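You operate a simulated robot arm through the tools that you are given. There is no shell and no other tool.

The job below is to be done with a simulated robot arm. You get a single attempt, and the scene is never put back.

## Task
Test the orange relay at its printed volts and put it back.
Fine: in and out of the socket only with the switch off; it ends off; test no other. Set down upright: what you pick out.

It is judged by the outcome, as a careful person would: the job done as asked, and still so three seconds after it is handed in. It fails if anything else is knocked over, pushed out of place, dropped, spilled or broken.

## Robot
A 5-joint arm with a two-finger parallel gripper, fixed in place. Base frame: the origin is at the foot of the arm, x ahead of it, y to its left, z up; the work surface is at about z = 0. Units: m, degrees, N and s.
With the tool pointing down near the work surface it reaches from about 0.26 to 0.68 m from the base axis. Its first joint turns from -66.0 to 66.0 degrees. The tool tilts only in the upright plane through the base axis and itself; it spins freely about its own axis. Payload 2.9 kg.
The TCP is the grasp point between the finger pads, 0.03 m short of the fingertips. In the tool frame z runs along the fingers and y along their closing line. Largest opening 0.11 m; finger width 0.02, thickness 0.01; the body of the gripper, 0.048 by 0.112 m, starts 0.055 m behind the TCP.
Orientation is that of the tool frame in the base frame, as a unit quaternion [x, y, z, w]. With the fingers straight down and closing along the base's y, the tool's x points along the base's -x, its y along +y and its z along -z.

## Interface
- The arm moves only by the tool jog_arm. Its argument "series" is a list of rows, each an object of numbers (a shift or turn left out is 0, a gripper value left out holds the last): "x", "y", "z": the shift along the tool's x, y, z in m; "wx", "wy", "wz": the turn, a rotation vector about the tool's x, y, z in degrees; "hand": the closure, from 0 (fully open) to 1 (shut). In form: [{"x": .., "y": .., "z": .., "wx": .., "wy": .., "wz": .., "hand": ..}, ...]. A call has 1 to 20 rows; each row is the pose to reach, as a shift and turn from the pose commanded when the call began, along the tool's axes at that moment. A row lasts 0.2 s, in which the tool goes at most 0.05 m and 8.6 degrees; a call with a longer step from one row to the next is refused whole, and so is a gripper value outside its range. A pose out of reach is approached as far as the arm can. The call stops where the force on the tool passes 40 N (or 10 N more than at its start, if that is more) or the arm is blocked; 0.2 s more then pass. Each finger travels about 0.108 m/s and halts on what it meets, pressing with about 29 N; the grip force reading is that of the motor and also rises with nothing between the fingers. The clock runs only during rows and for 0.2 s after the last one: add rows that repeat a pose to give the fingers time. It gives the time, the measured TCP pose, the force on the tool (base axes), the opening and the grip force at its end, in the units of the frame above (readings bear some noise), with the torque about the TCP (base axes, N m) and any sound that the robot's microphone picked up.
- Cameras (640 x 400 px; columns grow to the right, rows downward): "scene" is fixed at [0.0337, -0.4488, 0.6104]; the picture's right is [0.82, -0.58, 0.00], its down [-0.31, -0.44, -0.85] and it looks along [0.49, 0.69, -0.53] (base axes); focal length 360 px, centre (320, 200). "wrist" rides on the gripper at [0.072, 0.017, -0.103] in the tool frame; the picture's right is [-0.23, 0.97, 0.00], its down [-0.76, -0.18, -0.62] and it looks along [-0.61, -0.14, 0.78] (tool axes); focal length 222 px, centre (320, 200).
- grab_frame(camera): a new picture of that camera. The clock stands still meanwhile.
- point_at(camera, pixels): for up to 12 pixels [column, row] of the newest picture of that camera ("zoom" is the newest enlarged one), the place [x, y, z] in the base frame of the surface seen there, good to about 0.002 m. The clock stands still meanwhile.
- inspect(camera, box): a new picture of the part [left, top, right, bottom] of that camera's present view, enlarged. The clock stands still meanwhile.
- job_done(): hands the job in; it is judged then, once.

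Unless the task says otherwise, let go and move clear before handing in.

The tools are called after "Call:" as a command line: name --argument value ..., lists and objects as JSON in quotes. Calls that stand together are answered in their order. jog_arm: Moves the arm, as the interface text tells. Its arguments: {"type":"object","properties":{"series":{"type":"array"}},"required":["series"]} The other tools are called the same way: grab_frame (camera) takes a picture; point_at (camera, pixels) gives the place of the surface under pixels of a picture; inspect (camera, box) takes an enlarged picture of a part of a camera's view; job_done () hands the job in.

At the start:

```text
t: 0.0
tcp_pos: [0.4172, 0.0607, 0.3475]
tool_rot: [0.0, 1.0, -0.001, 0.0]
ft_force: [0.2, -0.7, -0.9]
torque: [-0.01, 0.02, 0.01]
opening: 0.1101
gripper_force: 0.0
```

scene: 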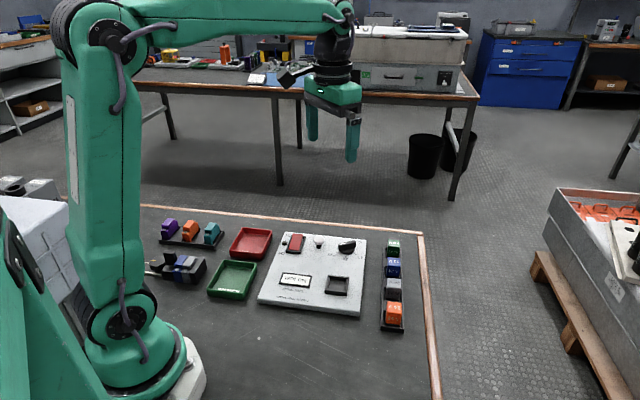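
wrist: 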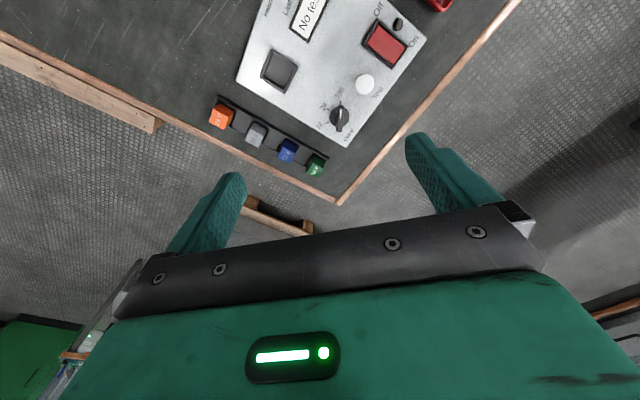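

The scene shows a test board (pixels ~258-366, 235-315), a right rack with an orange relay at (394,312), and a left rack with another orange item at (190,230). I'll look closer at each before moving.

Call:
inspect --camera "scene" --box '[250, 225, 410, 325]'

Call:
inspect --camera "scene" --box '[360, 230, 440, 340]'

Call:
inspect --camera "scene" --box '[140, 205, 280, 305]'

Call:
inspect --camera "wrist" --box '[200, 0, 460, 190]'

```text
4.00 times, centred on (330, 275) of scene
```

zoom: 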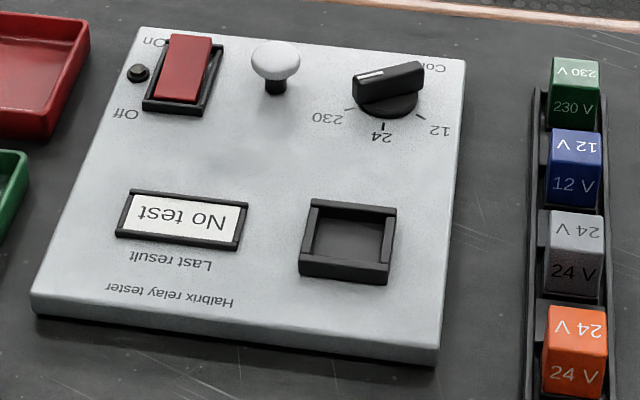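

```text
3.64 times, centred on (400, 285) of scene
```

zoom: 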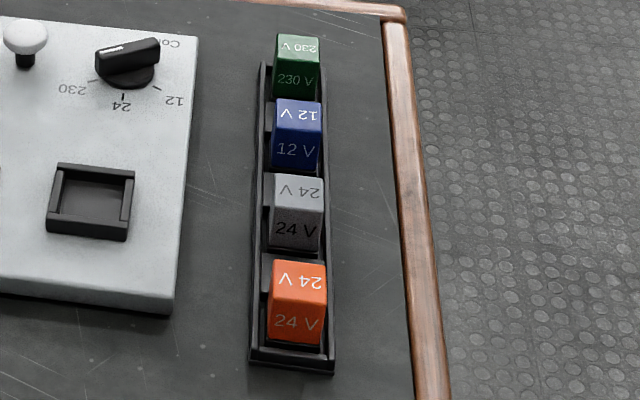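

```text
4.00 times, centred on (210, 255) of scene
```

zoom: 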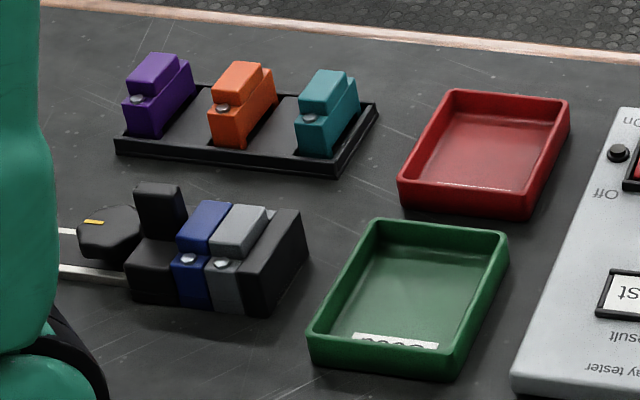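

```text
2.11 times, centred on (330, 95) of wrist
```

zoom: 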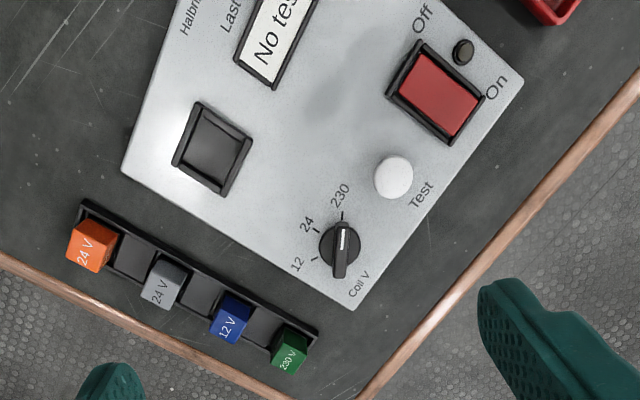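

The orange relay in the right rack is marked 24 V (zoom at 575,350); the dial's white mark seems to point at 230, and the lamp is dark. I'll measure positions in the newest pictures.

Call:
inspect --camera "wrist" --box '[200, 0, 460, 190]'

Call:
point_at --camera "zoom" --pixels '[[88, 245], [68, 256], [84, 217], [118, 232], [104, 270], [340, 245], [342, 212], [316, 230], [314, 260], [393, 175], [340, 275], [343, 228]]'

Call:
point_at --camera "zoom" --pixels '[[196, 102], [253, 143], [226, 195], [171, 163], [210, 150], [435, 92], [420, 42], [388, 92], [448, 145], [485, 95], [463, 50], [150, 80]]'

Call:
point_at --camera "zoom" --pixels '[[85, 200], [318, 330], [130, 255], [165, 283], [200, 295], [230, 320], [290, 350], [265, 325], [75, 225], [140, 240], [350, 300], [130, 190]]'

```text
2.11 times, centred on (330, 95) of wrist
```

zoom: 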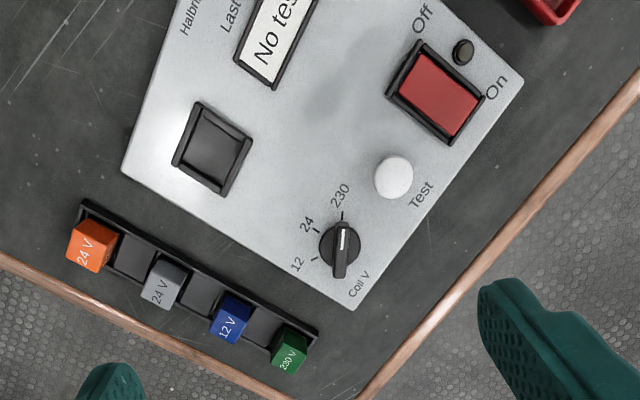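

```text
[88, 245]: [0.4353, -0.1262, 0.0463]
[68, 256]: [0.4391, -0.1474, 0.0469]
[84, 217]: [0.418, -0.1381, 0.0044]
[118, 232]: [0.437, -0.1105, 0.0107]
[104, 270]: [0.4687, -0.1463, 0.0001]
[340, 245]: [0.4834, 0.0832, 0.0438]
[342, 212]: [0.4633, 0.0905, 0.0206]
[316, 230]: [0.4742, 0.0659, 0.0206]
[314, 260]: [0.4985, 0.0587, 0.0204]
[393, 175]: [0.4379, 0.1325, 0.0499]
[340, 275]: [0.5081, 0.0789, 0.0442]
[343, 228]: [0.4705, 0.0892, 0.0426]
```

```text
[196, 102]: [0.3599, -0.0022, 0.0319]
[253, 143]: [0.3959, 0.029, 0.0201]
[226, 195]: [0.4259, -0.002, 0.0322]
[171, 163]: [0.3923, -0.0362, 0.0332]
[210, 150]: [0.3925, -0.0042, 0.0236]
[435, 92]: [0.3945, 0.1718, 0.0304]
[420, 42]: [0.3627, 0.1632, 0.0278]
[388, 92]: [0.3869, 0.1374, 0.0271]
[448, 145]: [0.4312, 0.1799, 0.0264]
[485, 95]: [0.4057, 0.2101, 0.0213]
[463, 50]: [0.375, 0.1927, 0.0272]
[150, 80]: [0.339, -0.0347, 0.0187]
```

```text
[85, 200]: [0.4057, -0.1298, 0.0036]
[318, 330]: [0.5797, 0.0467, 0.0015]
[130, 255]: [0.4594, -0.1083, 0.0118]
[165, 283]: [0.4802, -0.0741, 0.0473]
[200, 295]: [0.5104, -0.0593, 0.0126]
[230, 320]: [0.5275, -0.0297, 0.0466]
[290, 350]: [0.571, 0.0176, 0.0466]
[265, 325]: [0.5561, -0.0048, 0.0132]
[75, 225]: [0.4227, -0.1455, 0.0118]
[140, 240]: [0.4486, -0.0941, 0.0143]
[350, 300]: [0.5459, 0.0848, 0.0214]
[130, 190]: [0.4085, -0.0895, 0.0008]
```

The board and rack sit turned about 45° in the base frame; the relay top is at z≈0.047 and the socket rim at z≈0.033. I'll zoom in tighter on the relay, socket, dial and switch to get precise edges.

Call:
inspect --camera "wrist" --box '[220, 75, 280, 165]'

Call:
inspect --camera "wrist" --box '[200, 75, 264, 139]'

Call:
point_at --camera "zoom" --pixels '[[320, 200], [150, 300]]'

Call:
inspect --camera "wrist" --box '[310, 80, 370, 140]'

Call:
inspect --camera "wrist" --box '[340, 0, 420, 60]'

```text
4.44 times, centred on (250, 120) of wrist
```

zoom: 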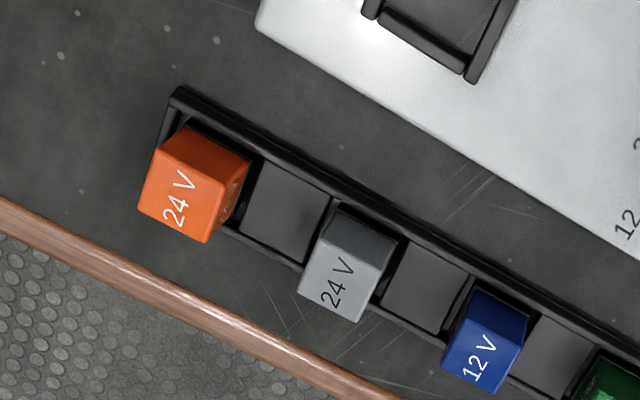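

```text
6.25 times, centred on (232, 107) of wrist
```

zoom: 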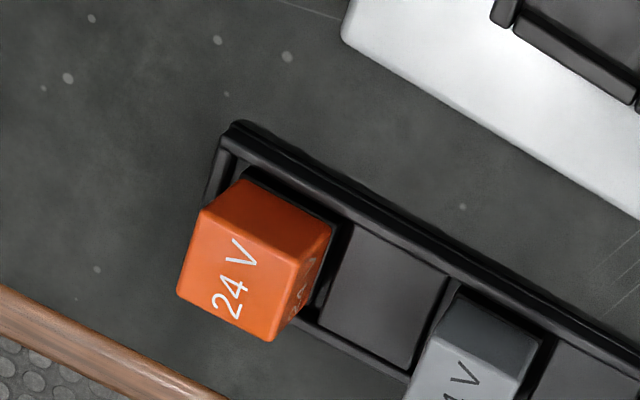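

```text
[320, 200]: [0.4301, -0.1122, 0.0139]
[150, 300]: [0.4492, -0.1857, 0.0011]
```

```text
6.67 times, centred on (340, 110) of wrist
```

zoom: 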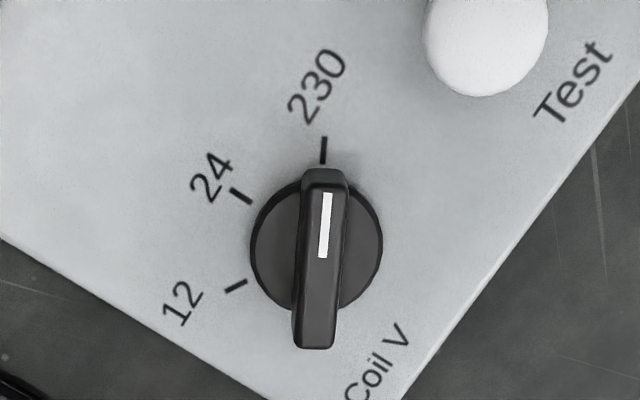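

```text
6.67 times, centred on (380, 30) of wrist
```

zoom: 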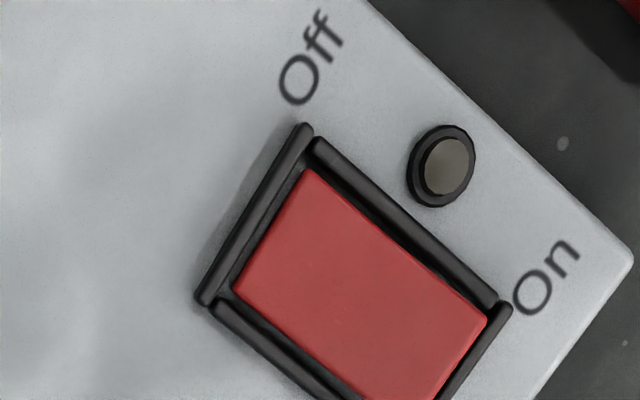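

The dial mark points at 230 and needs to turn one stop to 24; the lamp next to the switch is dark. I'll now measure the corners of the orange relay top, the socket, the dial and the rocker precisely.

Call:
inspect --camera "wrist" --box '[200, 75, 264, 139]'

Call:
point_at --camera "zoom" --pixels '[[205, 214], [296, 262], [270, 336], [181, 288], [238, 275], [238, 128], [540, 320], [370, 290], [330, 280], [410, 330], [225, 190], [350, 195]]'

Call:
inspect --camera "wrist" --box '[310, 80, 370, 140]'

Call:
point_at --camera "zoom" --pixels '[[323, 176], [312, 342], [320, 255], [324, 150], [240, 195], [236, 286], [262, 245], [372, 245], [490, 40], [340, 255], [303, 255], [490, 95]]'

Call:
inspect --camera "wrist" --box '[340, 0, 420, 70]'

Call:
point_at --camera "zoom" --pixels '[[305, 140], [485, 260], [425, 340], [240, 230], [350, 245], [270, 195], [450, 300], [310, 220], [400, 275], [445, 135], [300, 100], [505, 260]]'

Call:
inspect --camera "wrist" --box '[260, 40, 310, 100]'

```text
6.25 times, centred on (232, 107) of wrist
```

zoom: 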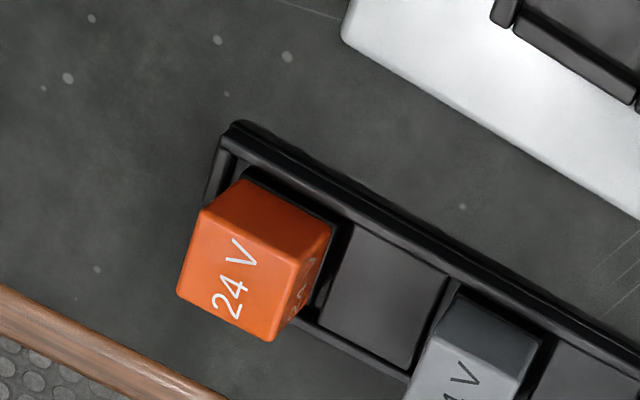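

```text
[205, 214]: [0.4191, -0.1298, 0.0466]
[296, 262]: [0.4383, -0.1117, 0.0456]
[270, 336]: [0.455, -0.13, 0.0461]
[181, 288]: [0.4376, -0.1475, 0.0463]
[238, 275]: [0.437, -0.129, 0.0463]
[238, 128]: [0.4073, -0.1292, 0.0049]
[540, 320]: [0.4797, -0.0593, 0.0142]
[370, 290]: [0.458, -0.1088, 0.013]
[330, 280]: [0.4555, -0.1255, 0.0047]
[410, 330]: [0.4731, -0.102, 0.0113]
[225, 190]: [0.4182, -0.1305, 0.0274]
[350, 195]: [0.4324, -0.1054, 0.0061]
```

```text
6.67 times, centred on (340, 110) of wrist
```

zoom: 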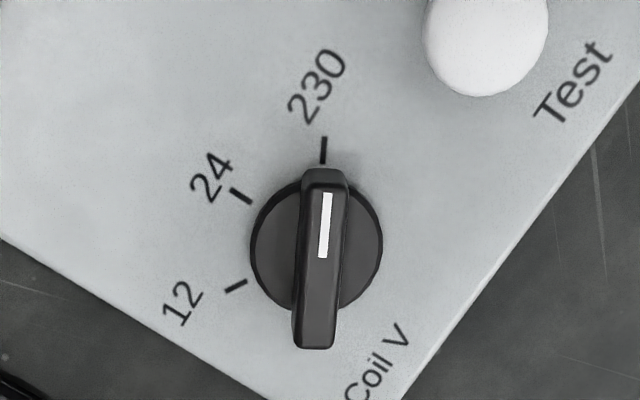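

```text
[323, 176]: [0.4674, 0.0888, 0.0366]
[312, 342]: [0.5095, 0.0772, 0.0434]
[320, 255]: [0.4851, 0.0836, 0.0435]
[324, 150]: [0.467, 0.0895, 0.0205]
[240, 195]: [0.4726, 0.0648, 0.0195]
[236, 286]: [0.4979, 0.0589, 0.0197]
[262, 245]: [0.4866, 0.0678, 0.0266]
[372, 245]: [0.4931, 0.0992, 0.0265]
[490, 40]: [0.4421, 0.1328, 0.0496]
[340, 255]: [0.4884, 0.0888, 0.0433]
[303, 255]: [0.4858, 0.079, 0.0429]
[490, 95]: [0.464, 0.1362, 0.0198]
```

```text
5.71 times, centred on (380, 35) of wrist
```

zoom: 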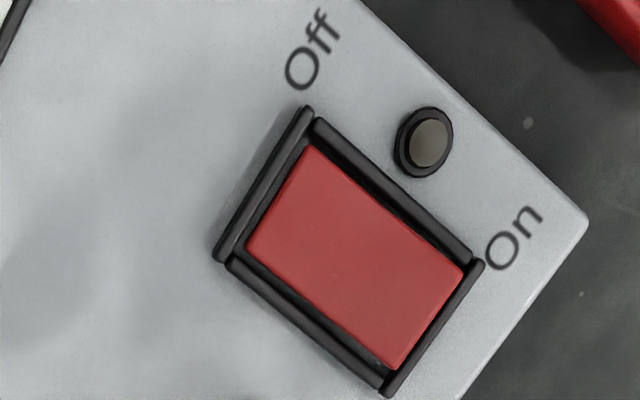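

```text
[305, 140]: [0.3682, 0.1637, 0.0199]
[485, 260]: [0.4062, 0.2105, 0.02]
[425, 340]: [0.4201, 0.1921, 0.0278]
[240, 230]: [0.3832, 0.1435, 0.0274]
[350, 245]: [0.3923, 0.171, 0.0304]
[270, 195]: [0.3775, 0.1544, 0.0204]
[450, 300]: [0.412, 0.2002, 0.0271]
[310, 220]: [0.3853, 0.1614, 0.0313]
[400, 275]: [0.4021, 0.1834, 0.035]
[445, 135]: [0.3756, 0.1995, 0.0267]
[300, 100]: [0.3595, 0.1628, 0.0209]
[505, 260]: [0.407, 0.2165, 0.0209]
```

```text
6.67 times, centred on (285, 70) of wrist
```

zoom: 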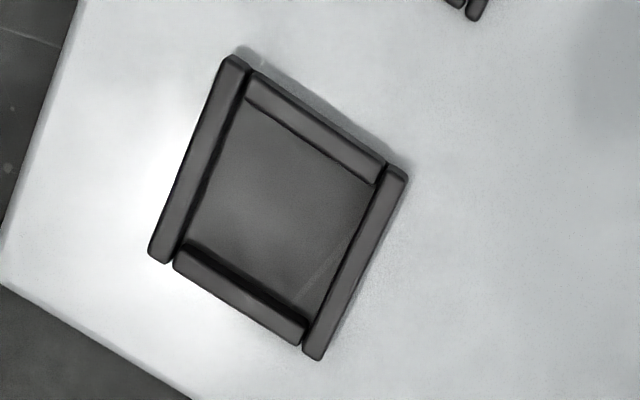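

The rocker's Off end is low (z≈0.02) and its On end high (z≈0.035), so the switch is off. I'll measure the socket walls, rocker ends and button centre more finely.

Call:
point_at --camera "zoom" --pixels '[[236, 60], [400, 172], [314, 355], [155, 252], [245, 85], [375, 180], [300, 315], [185, 240], [310, 120], [240, 300], [200, 160], [355, 265]]'

Call:
inspect --camera "wrist" --box '[340, 0, 420, 70]'

Call:
point_at --camera "zoom" --pixels '[[315, 155], [458, 275], [393, 362], [252, 245], [425, 315], [285, 205], [410, 300], [300, 215], [225, 240], [385, 240], [300, 305], [440, 325]]'

Call:
inspect --camera "wrist" --box '[355, 55, 405, 105]'

Call:
point_at --camera "zoom" --pixels '[[320, 180], [260, 230], [390, 230], [320, 260], [320, 290], [320, 150]]'

Call:
inspect --camera "scene" --box '[370, 285, 420, 340]'

Call:
inspect --camera "scene" --box '[280, 230, 360, 300]'

```text
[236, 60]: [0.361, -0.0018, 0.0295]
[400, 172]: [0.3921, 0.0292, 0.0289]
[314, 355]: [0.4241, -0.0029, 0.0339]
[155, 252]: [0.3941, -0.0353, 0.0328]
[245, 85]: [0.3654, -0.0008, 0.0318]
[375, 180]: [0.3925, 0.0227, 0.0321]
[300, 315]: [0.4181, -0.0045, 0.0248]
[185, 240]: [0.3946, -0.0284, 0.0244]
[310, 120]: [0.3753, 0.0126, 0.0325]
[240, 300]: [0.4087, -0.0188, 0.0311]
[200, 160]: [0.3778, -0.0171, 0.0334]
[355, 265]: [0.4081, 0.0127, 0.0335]
```

```text
5.71 times, centred on (380, 35) of wrist
```

zoom: 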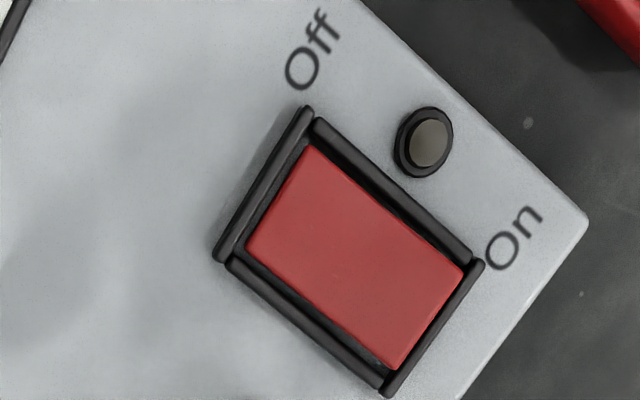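

```text
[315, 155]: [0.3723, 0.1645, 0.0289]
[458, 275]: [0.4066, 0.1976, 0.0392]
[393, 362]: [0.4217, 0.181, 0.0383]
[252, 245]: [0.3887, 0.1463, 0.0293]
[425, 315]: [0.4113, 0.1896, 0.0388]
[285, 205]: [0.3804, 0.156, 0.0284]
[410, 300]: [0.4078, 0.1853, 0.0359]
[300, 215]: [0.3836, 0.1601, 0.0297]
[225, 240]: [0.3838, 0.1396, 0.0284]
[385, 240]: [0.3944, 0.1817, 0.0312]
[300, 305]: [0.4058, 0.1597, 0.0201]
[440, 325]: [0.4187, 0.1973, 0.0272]
```

```text
8.00 times, centred on (380, 80) of wrist
```

zoom: 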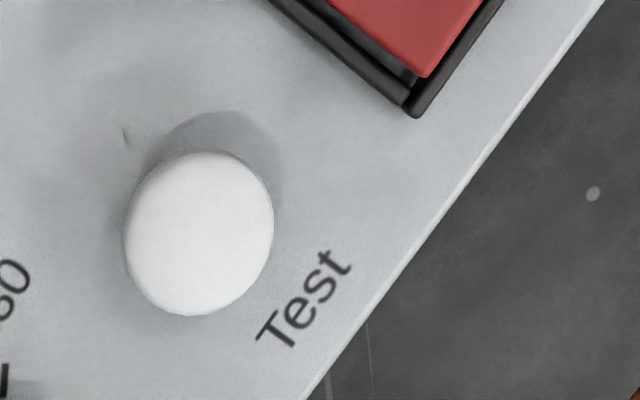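

```text
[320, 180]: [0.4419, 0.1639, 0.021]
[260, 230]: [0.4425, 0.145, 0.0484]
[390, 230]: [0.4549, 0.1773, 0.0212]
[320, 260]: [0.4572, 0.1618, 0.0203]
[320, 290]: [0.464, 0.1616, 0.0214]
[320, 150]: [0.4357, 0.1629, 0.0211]
```

```text
7.27 times, centred on (395, 312) of scene
```

zoom: 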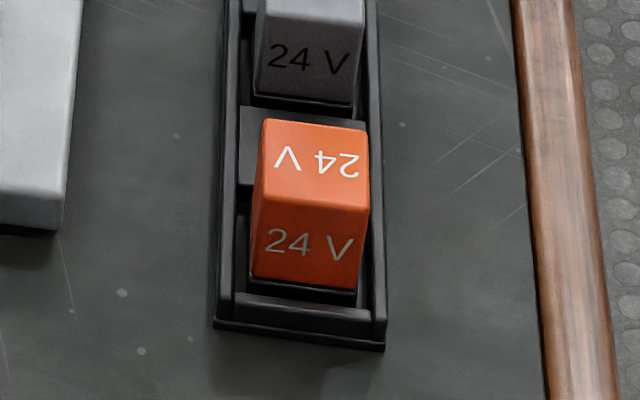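

```text
5.71 times, centred on (320, 265) of scene
```

zoom: 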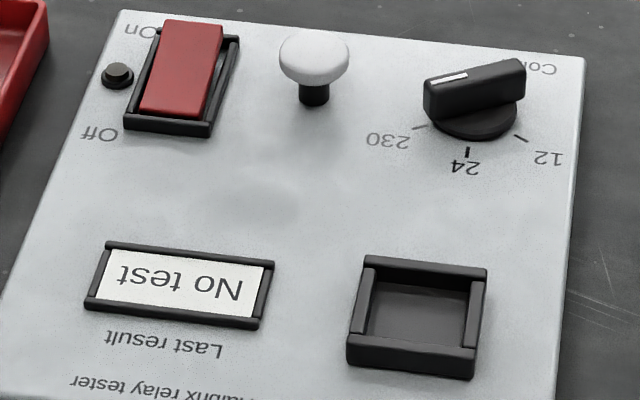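

The socket centre is about (0.3927, -0.0026) with an opening of about 33 mm, well over the relay's 26 mm; the dial axis is near (0.489, 0.083), pointing at 230. I'll move above the dial first, with the fingers aligned across its bar and half closed.

Call:
jog_arm --series '[{"x": -0.014, "y": 0.0045, "z": 0.04, "wz": 5, "hand": 0.2}, {"x": -0.028, "y": 0.009, "z": 0.08, "wz": 10, "hand": 0.5}, {"x": -0.042, "y": 0.0135, "z": 0.12, "wz": 15.4}, {"x": -0.056, "y": 0.018, "z": 0.16, "wz": 15.4}, {"x": -0.0715, "y": 0.0225, "z": 0.2, "wz": 15.4}, {"x": -0.0715, "y": 0.0225, "z": 0.235, "wz": 15.4, "hand": 0.55}, {"x": -0.0715, "y": 0.0225, "z": 0.235, "wz": 15.4}, {"x": -0.0715, "y": 0.0225, "z": 0.235, "wz": 15.4}]'

Call:
grab_frame --camera "wrist"

Call:
grab_frame --camera "scene"

```text
t: 1.8
tcp_pos: [0.4877, 0.0858, 0.1141]
tool_rot: [0.134, 0.991, 0.001, 0.0]
ft_force: [0.3, 0.1, 0.0]
torque: [-0.02, -0.02, 0.0]
opening: 0.0494
gripper_force: 0.1
```

```text
taken
```

wrist: 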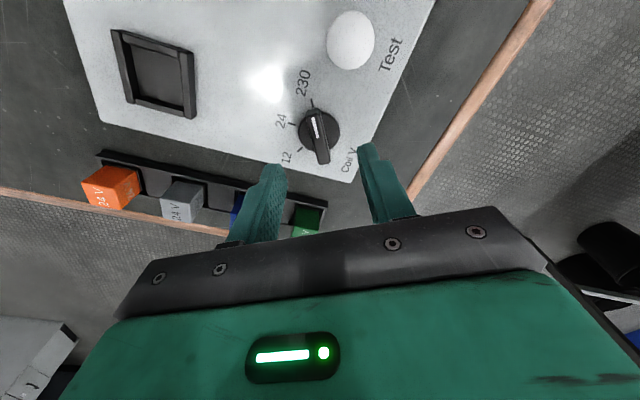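

```text
taken
```

scene: 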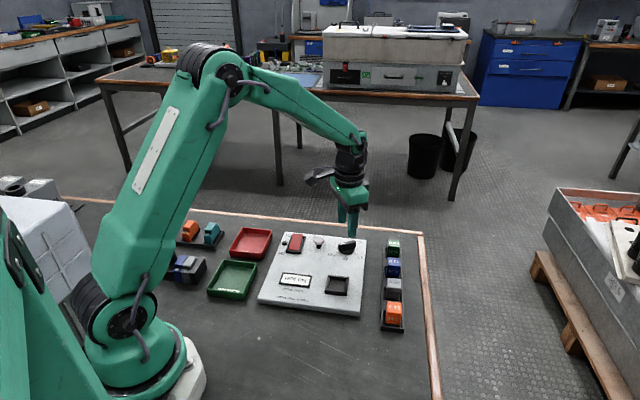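

The gripper is above the dial (bar at wrist px ~ (318,130)), reading y=0.0858. I'll remeasure the dial bar from this closer view.

Call:
inspect --camera "wrist" --box '[290, 95, 350, 175]'

Call:
point_at --camera "zoom" --pixels '[[320, 200], [310, 140], [335, 280]]'

```text
5.00 times, centred on (320, 135) of wrist
```

zoom: 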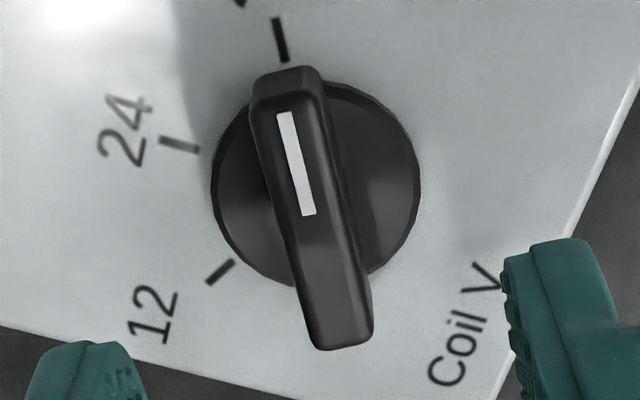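

```text
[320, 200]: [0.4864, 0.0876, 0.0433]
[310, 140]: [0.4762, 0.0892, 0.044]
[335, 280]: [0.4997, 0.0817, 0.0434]
```

Call:
point_at --camera "zoom" --pixels '[[292, 92], [342, 338], [264, 95], [318, 95], [316, 338], [366, 330], [213, 190], [418, 190], [395, 110], [320, 215], [280, 40], [180, 145]]'

```text
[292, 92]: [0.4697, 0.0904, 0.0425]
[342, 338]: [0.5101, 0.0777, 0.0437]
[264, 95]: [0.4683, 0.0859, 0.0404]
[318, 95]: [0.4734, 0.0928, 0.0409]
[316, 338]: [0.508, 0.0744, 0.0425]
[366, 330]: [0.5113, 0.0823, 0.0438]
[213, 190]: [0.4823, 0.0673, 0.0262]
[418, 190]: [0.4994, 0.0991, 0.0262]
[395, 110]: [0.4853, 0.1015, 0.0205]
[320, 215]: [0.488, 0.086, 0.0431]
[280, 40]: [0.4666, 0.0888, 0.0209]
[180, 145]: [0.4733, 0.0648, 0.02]
```

The dial centre is (0.490, 0.084), bar top z≈0.043, disc z≈0.026. I'll shift slightly, go down so the fingertips are at z≈0.03, and close on the bar.

Call:
jog_arm --series '[{"x": -0.0027, "y": -0.0013, "z": 0.02}, {"x": -0.0027, "y": -0.0013, "z": 0.04}, {"x": -0.0027, "y": -0.0013, "z": 0.0535}, {"x": -0.0027, "y": -0.0013, "z": 0.0535}, {"x": -0.0027, "y": -0.0013, "z": 0.0535}]'

Call:
grab_frame --camera "wrist"

```text
t: 3.0
tcp_pos: [0.4906, 0.0834, 0.0588]
tool_rot: [0.134, 0.991, 0.0, 0.001]
ft_force: [-0.3, 0.5, 0.7]
torque: [0.02, 0.01, 0.03]
opening: 0.0495
gripper_force: 0.2
```

```text
taken
```

wrist: 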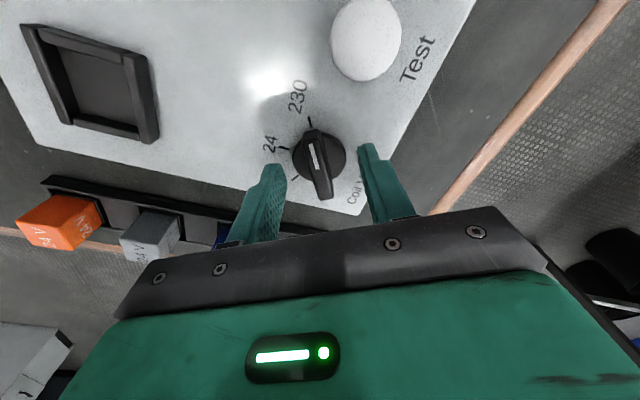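

The fingers straddle the dial bar at the right height (TCP z=0.0588). Now closing on it.

Call:
jog_arm --series '[{"hand": 0.7}, {"hand": 0.85}, {"hand": 1.0}, {"hand": 1.0}]'

Call:
grab_frame --camera "wrist"

```text
t: 4.0
tcp_pos: [0.4895, 0.0824, 0.0589]
tool_rot: [0.134, 0.991, 0.0, 0.0]
ft_force: [-0.5, -8.9, 2.3]
torque: [-0.15, 0.11, 0.38]
opening: 0.0118
gripper_force: 45.0
```

```text
taken
```

wrist: 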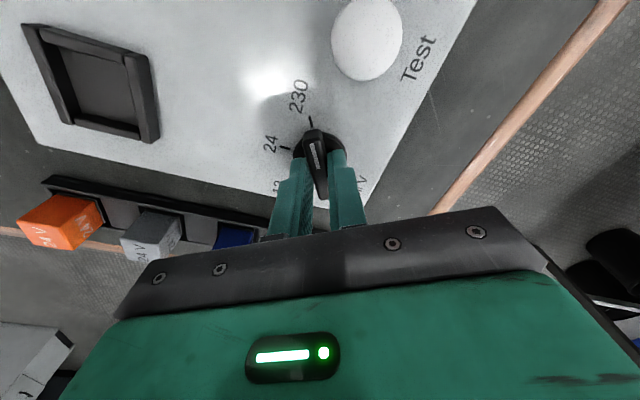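

The bar is gripped (opening 0.0118) with a small side force of -8.9 N in y. I'll turn the dial 60° counter-clockwise from above, in steps, easing ~1 mm toward -y.

Call:
jog_arm --series '[{"y": -0.0008, "wz": -7.5, "hand": 1.0}, {"y": -0.0008, "wz": -15}, {"y": -0.0008, "wz": -22.5}, {"y": -0.0008, "wz": -30}, {"y": -0.0008, "wz": -37.5}, {"y": -0.0008, "wz": -45}, {"y": -0.0008, "wz": -52.5}, {"y": -0.0008, "wz": -60}, {"y": -0.0008, "wz": -60}]'

Call:
grab_frame --camera "wrist"

Call:
inspect --camera "scene" --box '[280, 210, 380, 300]'

```text
t: 5.3
tcp_pos: [0.4899, 0.0825, 0.0585]
tool_rot: [-0.216, 0.976, 0.0, -0.002]
ft_force: [-3.5, -0.2, 1.0]
torque: [0.23, -0.66, 0.01]
opening: 0.0119
gripper_force: 45.3
stopped in row 6: the force on the tool passed its limit at 41 N (the readings are from after the stop); the commanded pose is now the measured one
```

```text
taken
```

wrist: 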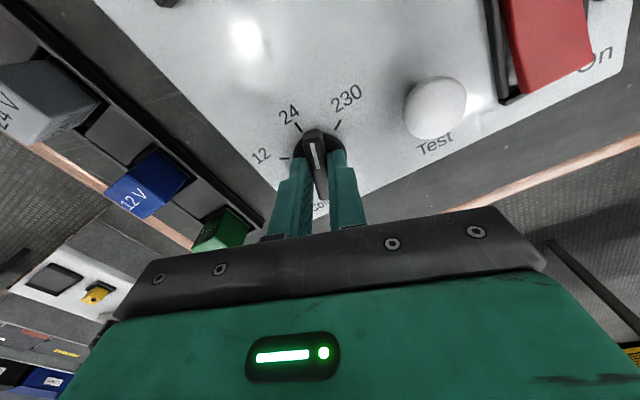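

```text
4.44 times, centred on (330, 255) of scene
```

zoom: 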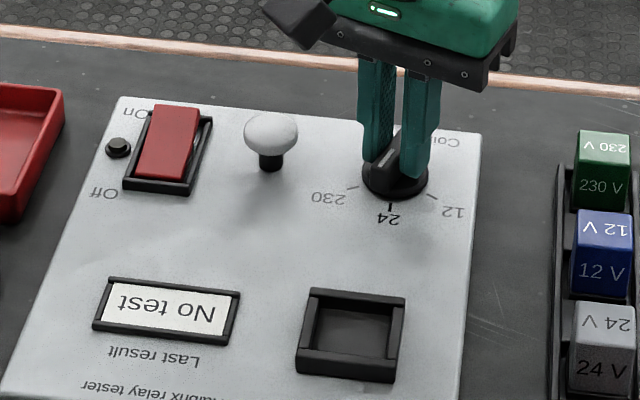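

The dial has turned about 40° (mark between 230 and 24) when a force spike stopped it; the residual force is low now. I'll continue in smaller steps.

Call:
jog_arm --series '[{"wz": -3, "hand": 1.0}, {"wz": -6}, {"wz": -9}, {"wz": -12}, {"wz": -12}]'

Call:
grab_frame --camera "wrist"

```text
t: 6.5
tcp_pos: [0.4905, 0.0819, 0.0596]
tool_rot: [-0.319, 0.948, 0.0, -0.003]
ft_force: [-6.8, 9.4, 9.3]
torque: [-0.7, 1.2, 0.01]
opening: 0.0118
gripper_force: 45.0
```

```text
taken
```

wrist: 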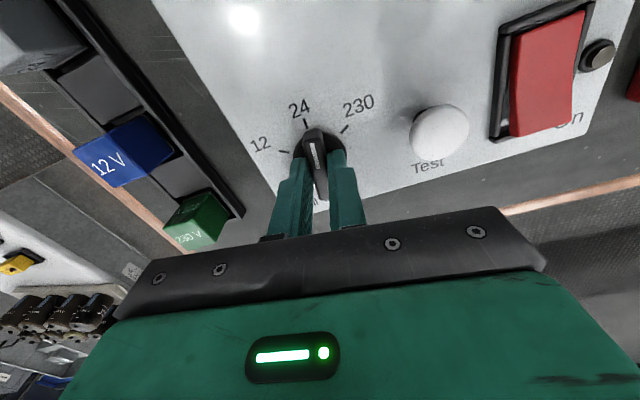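

The dial is turned ~53°; the force leans along tool +y. I'll ease that way and turn the last ~8°.

Call:
jog_arm --series '[{"y": 0.0006, "z": -0.0005, "wz": -2, "hand": 1.0}, {"y": 0.0008, "z": -0.0005, "wz": -4}, {"y": 0.0008, "z": -0.0005, "wz": -6}, {"y": 0.0008, "z": -0.0005, "wz": -8}, {"y": 0.0008, "z": -0.0005, "wz": -8}]'

Call:
inspect --camera "wrist" --box '[240, 70, 400, 210]'

Call:
inspect --camera "scene" --box '[280, 210, 380, 300]'

```text
t: 7.7
tcp_pos: [0.4911, 0.0826, 0.0592]
tool_rot: [-0.381, 0.924, 0.0, -0.001]
ft_force: [8.3, -4.3, -2.3]
torque: [-0.72, 0.38, 0.02]
opening: 0.0117
gripper_force: 44.8
```

```text
2.86 times, centred on (320, 140) of wrist
```

zoom: 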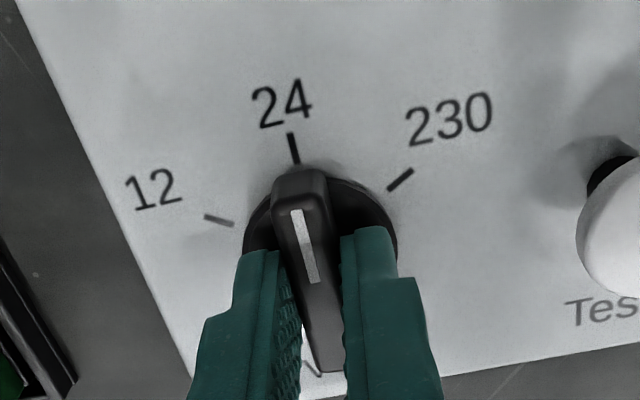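

```text
4.44 times, centred on (330, 255) of scene
```

zoom: 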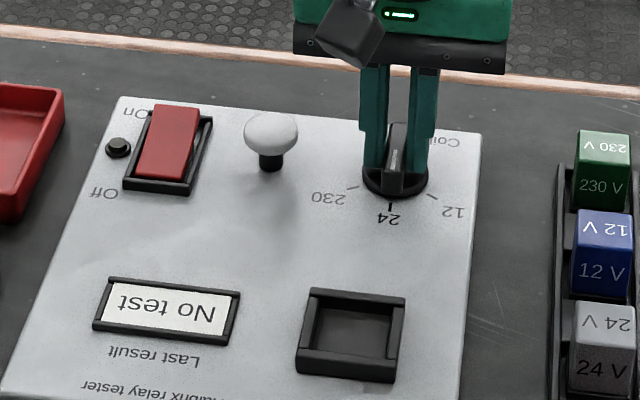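

The dial mark now lines up with 24 (wrist zoom px (293,150)). I'll open, lift clear, and check the dial.

Call:
jog_arm --series '[{"hand": 0.8}, {"hand": 0.55}, {"hand": 0.55}, {"z": -0.03}, {"z": -0.07}, {"z": -0.1}, {"z": -0.1}]'

Call:
inspect --camera "wrist" --box '[260, 50, 420, 190]'

Call:
grab_frame --camera "wrist"

```text
t: 9.3
tcp_pos: [0.4909, 0.0833, 0.1599]
tool_rot: [-0.382, 0.924, 0.0, -0.002]
ft_force: [-0.4, 0.9, -0.3]
torque: [0.03, 0.01, 0.0]
opening: 0.0493
gripper_force: 0.0
```

```text
2.86 times, centred on (340, 120) of wrist
```

zoom: 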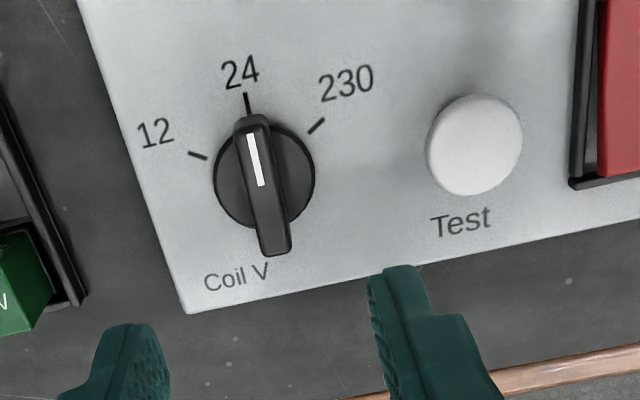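

```text
taken
```

wrist: 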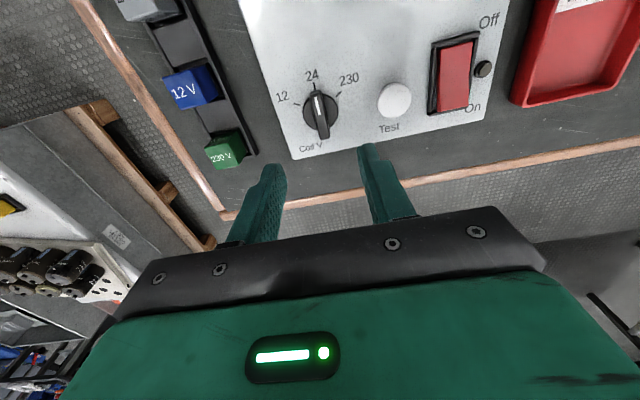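

The dial is clearly set to 24 and upright. Next I move above the orange relay at about (0.437, -0.130).

Call:
jog_arm --series '[{"x": 0.031, "y": -0.019}, {"x": 0.063, "y": -0.038}, {"x": 0.094, "y": -0.057}, {"x": 0.125, "y": -0.0757}, {"x": 0.157, "y": -0.0946}, {"x": 0.188, "y": -0.1135}, {"x": 0.188, "y": -0.1135, "z": 0.03}, {"x": 0.188, "y": -0.1135, "z": 0.03}]'

Call:
grab_frame --camera "wrist"

Call:
inspect --camera "wrist" --box '[260, 60, 380, 180]'

```text
t: 11.1
tcp_pos: [0.4369, -0.1315, 0.13]
tool_rot: [-0.382, 0.924, 0.002, -0.002]
ft_force: [-0.5, -1.1, 0.4]
torque: [0.0, 0.01, 0.02]
opening: 0.0495
gripper_force: 0.0
```

```text
taken
```

wrist: 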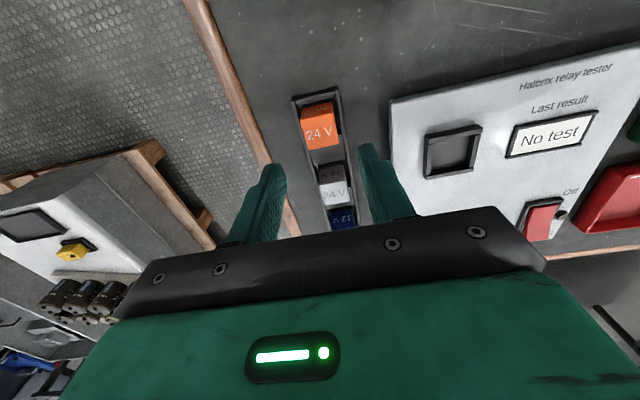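

```text
3.33 times, centred on (320, 120) of wrist
```

zoom: 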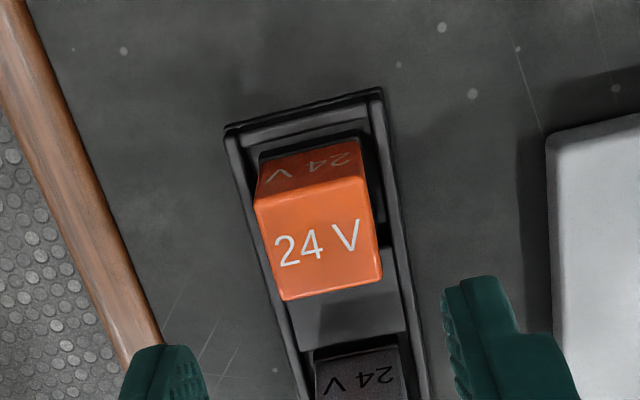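

The orange relay is centred between the fingers at wrist zoom (318,230). I'll measure its corners and the rack walls from here.

Call:
point_at --camera "zoom" --pixels '[[258, 200], [364, 178], [380, 277], [286, 296], [318, 230], [260, 160], [358, 142], [233, 140], [378, 105], [412, 350], [350, 320], [300, 350]]'

```text
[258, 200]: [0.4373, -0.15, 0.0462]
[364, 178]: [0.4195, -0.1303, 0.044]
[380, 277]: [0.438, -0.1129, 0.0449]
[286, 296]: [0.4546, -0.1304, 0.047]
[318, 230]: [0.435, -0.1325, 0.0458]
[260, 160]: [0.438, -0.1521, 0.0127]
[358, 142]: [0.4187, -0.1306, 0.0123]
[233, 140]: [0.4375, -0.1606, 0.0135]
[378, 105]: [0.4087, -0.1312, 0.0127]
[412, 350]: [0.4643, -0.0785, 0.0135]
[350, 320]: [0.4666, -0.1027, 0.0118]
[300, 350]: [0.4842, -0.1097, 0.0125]
```

The relay centre is (0.4374, -0.1309) at 44°, matching the tool. I'll descend to TCP z≈0.052 (tips at 0.022, above the rack rim at 0.0135).

Call:
jog_arm --series '[{"x": -0.0008, "z": 0.03}, {"x": -0.0008, "z": 0.06}, {"x": -0.0008, "z": 0.078}, {"x": -0.0008, "z": 0.078}, {"x": -0.0008, "z": 0.078}]'

Call:
grab_frame --camera "wrist"

Call:
inspect --camera "scene" --box '[360, 260, 440, 340]'

```text
t: 12.3
tcp_pos: [0.4376, -0.1285, 0.0515]
tool_rot: [-0.382, 0.924, 0.001, -0.002]
ft_force: [0.0, 0.2, -0.2]
torque: [-0.04, 0.02, -0.01]
opening: 0.0495
gripper_force: 0.1
```

```text
taken
```

wrist: 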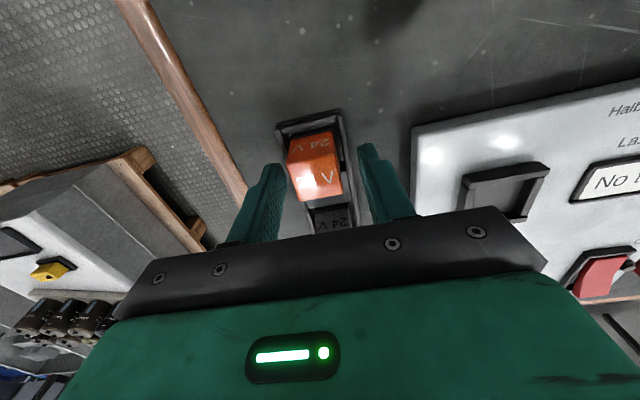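

```text
5.00 times, centred on (400, 300) of scene
```

zoom: 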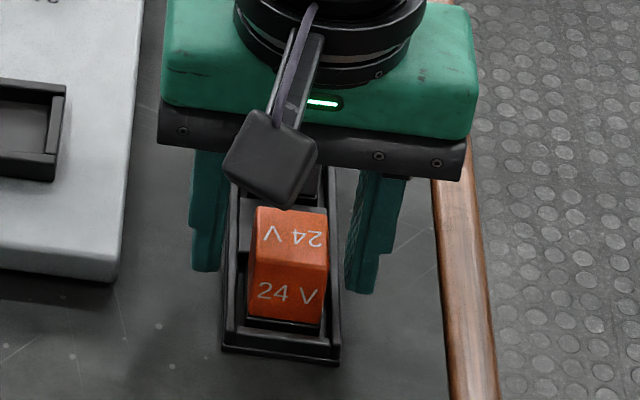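

The fingers straddle the relay, clear of the rack walls on both sides. Closing.

Call:
jog_arm --series '[{"hand": 0.65}, {"hand": 0.75}, {"hand": 0.85}, {"hand": 1.0}, {"hand": 1.0}]'

Call:
grab_frame --camera "wrist"

```text
t: 13.5
tcp_pos: [0.4382, -0.1301, 0.0521]
tool_rot: [-0.382, 0.924, 0.001, -0.002]
ft_force: [-0.5, 0.5, 1.6]
torque: [-0.03, -0.05, 0.01]
opening: 0.0288
gripper_force: 29.1
```

```text
taken
```

wrist: 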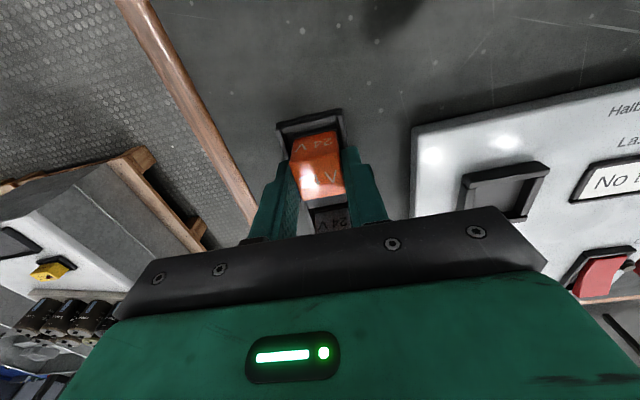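

The relay is gripped (opening 0.0288, 29 N). I'll lift straight up, then carry it over the socket.

Call:
jog_arm --series '[{"z": -0.01, "hand": 1.0}, {"z": -0.03}, {"z": -0.06}, {"z": -0.08}, {"z": -0.08}]'

Call:
grab_frame --camera "wrist"

Call:
inspect --camera "scene" --box '[340, 230, 440, 340]'

```text
t: 14.7
tcp_pos: [0.4388, -0.1284, 0.1345]
tool_rot: [-0.382, 0.924, 0.002, -0.001]
ft_force: [-0.5, 0.1, -0.4]
torque: [0.02, 0.0, -0.02]
opening: 0.0291
gripper_force: 29.2
```

```text
taken
```

wrist: 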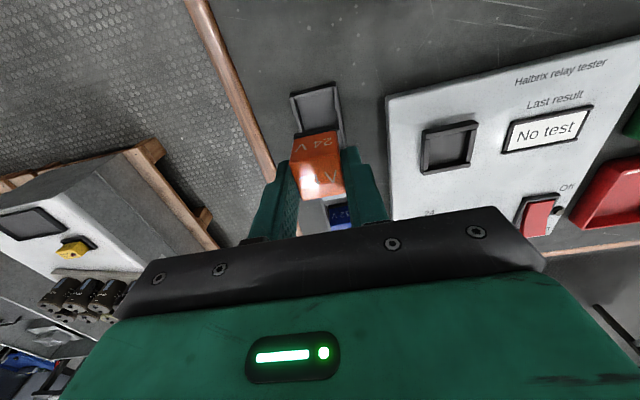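

```text
3.64 times, centred on (390, 285) of scene
```

zoom: 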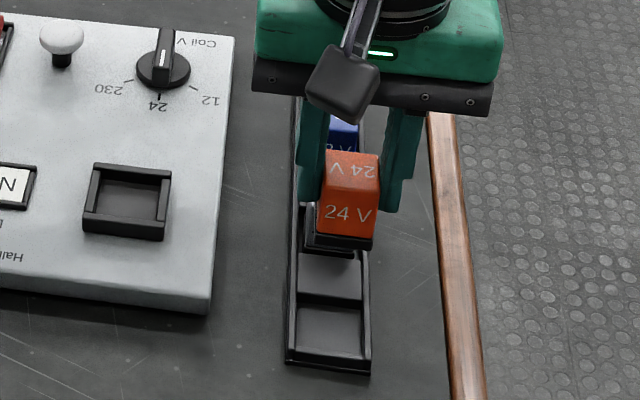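

The relay is out, with a black base plate visible at zoom (340,242). I'll measure the base, and the vacated slot for the return.

Call:
point_at --camera "zoom" --pixels '[[317, 234], [372, 242], [307, 240], [371, 250], [350, 250], [330, 330], [295, 310], [364, 312], [290, 360], [368, 368], [345, 195], [308, 300]]'

Call:
inspect --camera "wrist" --box '[270, 70, 370, 170]'

Call:
inspect --camera "scene" --box '[415, 265, 450, 305]'

Call:
inspect --camera "scene" --box '[365, 265, 405, 300]'

```text
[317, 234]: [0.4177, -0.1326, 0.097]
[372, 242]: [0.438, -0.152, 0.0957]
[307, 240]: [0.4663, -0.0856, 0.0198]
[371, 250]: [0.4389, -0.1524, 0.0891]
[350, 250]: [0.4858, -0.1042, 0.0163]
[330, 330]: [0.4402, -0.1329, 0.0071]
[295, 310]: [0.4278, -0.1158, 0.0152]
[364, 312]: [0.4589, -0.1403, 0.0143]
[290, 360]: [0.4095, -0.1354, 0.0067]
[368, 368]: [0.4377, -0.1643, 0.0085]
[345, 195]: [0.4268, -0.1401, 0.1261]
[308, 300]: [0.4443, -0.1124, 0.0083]
```

```text
4.00 times, centred on (320, 120) of wrist
```

zoom: 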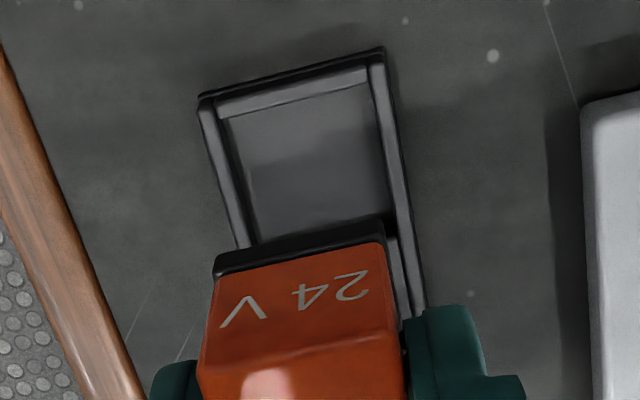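

```text
10.00 times, centred on (432, 285) of scene
```

zoom: 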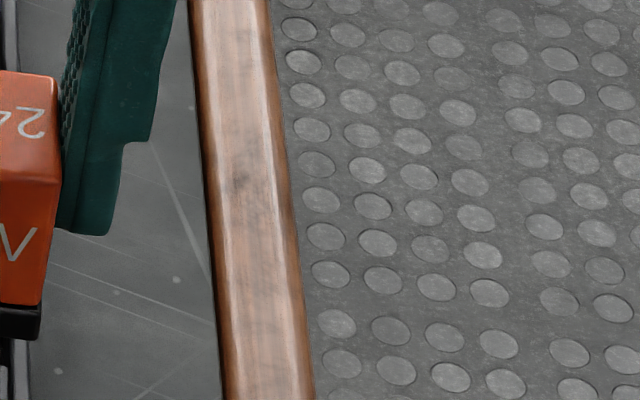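

```text
11.43 times, centred on (385, 282) of scene
```

zoom: 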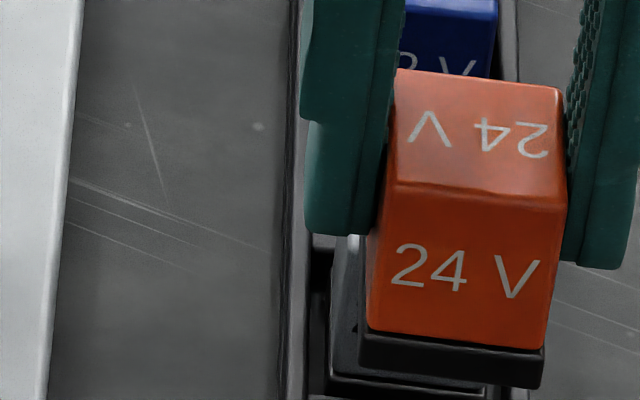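

The relay's bottom is at z≈0.089 with TCP z≈0.134, so it will sit in the socket at TCP z≈0.069. Carrying it over the socket now.

Call:
jog_arm --series '[{"x": -0.0144, "y": 0.0305, "hand": 1.0}, {"x": -0.0289, "y": 0.061}, {"x": -0.0433, "y": 0.0915}, {"x": -0.0577, "y": 0.122}, {"x": -0.0577, "y": 0.122}, {"x": -0.0577, "y": 0.122}]'

Call:
grab_frame --camera "wrist"

Call:
grab_frame --camera "scene"

Call:
inspect --camera "scene" --box '[300, 225, 380, 325]'

Call:
inspect --camera "wrist" --box '[270, 70, 370, 170]'

```text
t: 16.1
tcp_pos: [0.3948, -0.0021, 0.1314]
tool_rot: [-0.382, 0.924, 0.001, -0.002]
ft_force: [-0.7, 0.1, -1.0]
torque: [-0.01, 0.01, 0.02]
opening: 0.0291
gripper_force: 28.8
```

```text
taken
```

wrist: 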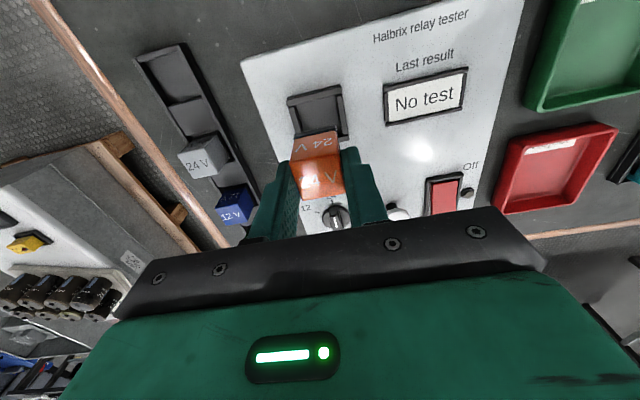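

```text
taken
```

scene: 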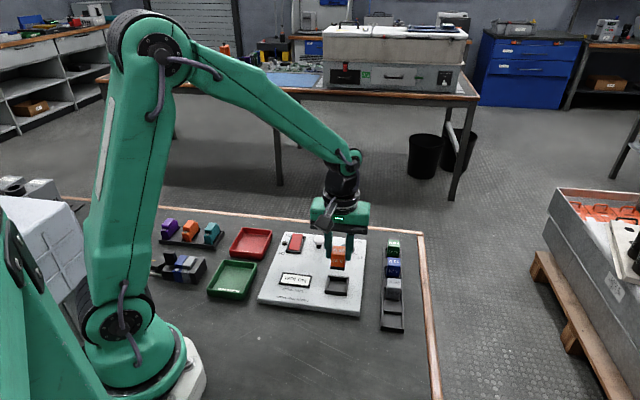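

```text
4.00 times, centred on (340, 275) of scene
```

zoom: 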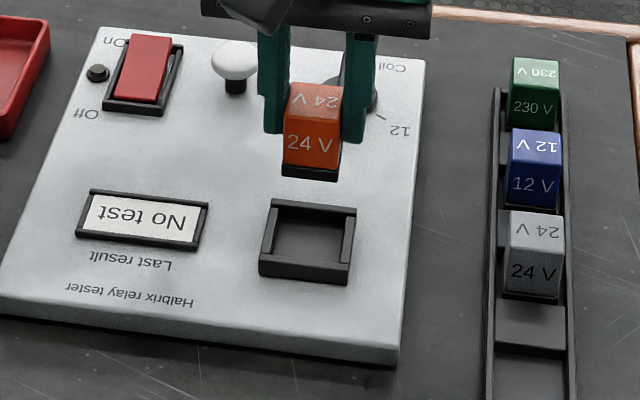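

```text
4.00 times, centred on (320, 120) of wrist
```

zoom: 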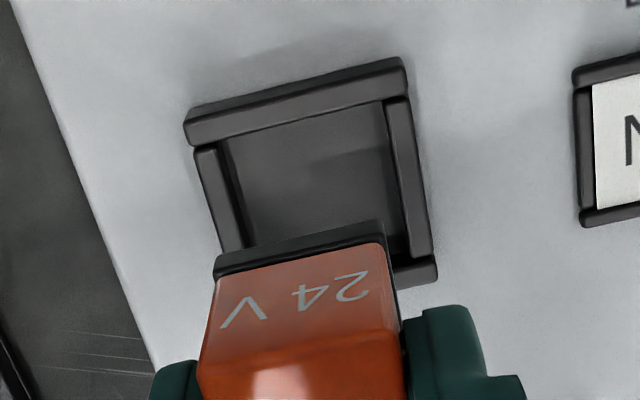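

The relay hangs just above the socket in the wrist view (base at zoom (300,245)). I'll measure socket walls and the relay's base edge in the same picture for alignment.

Call:
point_at --camera "zoom" --pixels '[[190, 112], [403, 62], [434, 280], [220, 150], [384, 105], [408, 230], [404, 250], [216, 262], [378, 230], [218, 285], [382, 248], [320, 180]]'

Call:
inspect --camera "scene" --box '[300, 225, 380, 325]'

Call:
point_at --camera "zoom" --pixels '[[273, 201], [354, 210], [346, 284], [260, 275], [279, 205], [275, 248], [340, 256], [284, 172], [336, 178], [288, 90], [342, 88], [285, 128]]'

```text
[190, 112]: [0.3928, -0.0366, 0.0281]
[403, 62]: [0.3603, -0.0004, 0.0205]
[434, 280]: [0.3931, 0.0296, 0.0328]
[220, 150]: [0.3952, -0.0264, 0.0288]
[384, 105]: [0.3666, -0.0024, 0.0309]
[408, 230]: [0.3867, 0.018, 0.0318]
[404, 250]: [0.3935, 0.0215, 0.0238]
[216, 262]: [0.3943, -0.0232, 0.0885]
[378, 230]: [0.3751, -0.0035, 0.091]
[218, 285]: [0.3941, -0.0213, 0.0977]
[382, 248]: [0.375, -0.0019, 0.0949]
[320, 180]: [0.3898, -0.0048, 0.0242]
```

```text
4.00 times, centred on (340, 275) of scene
```

zoom: 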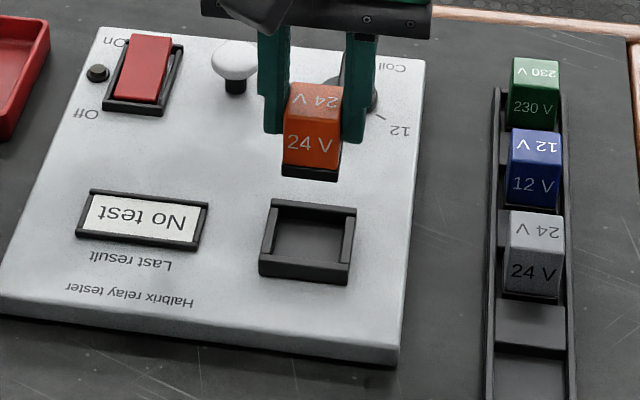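

```text
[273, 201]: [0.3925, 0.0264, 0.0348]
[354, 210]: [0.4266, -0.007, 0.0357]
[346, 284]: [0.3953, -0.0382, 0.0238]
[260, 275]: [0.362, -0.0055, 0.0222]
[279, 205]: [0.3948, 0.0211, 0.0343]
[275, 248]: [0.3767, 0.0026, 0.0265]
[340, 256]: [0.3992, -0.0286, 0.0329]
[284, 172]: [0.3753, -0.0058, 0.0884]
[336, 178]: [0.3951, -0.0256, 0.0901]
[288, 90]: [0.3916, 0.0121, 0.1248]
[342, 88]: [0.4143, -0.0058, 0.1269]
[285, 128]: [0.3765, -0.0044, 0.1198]
```

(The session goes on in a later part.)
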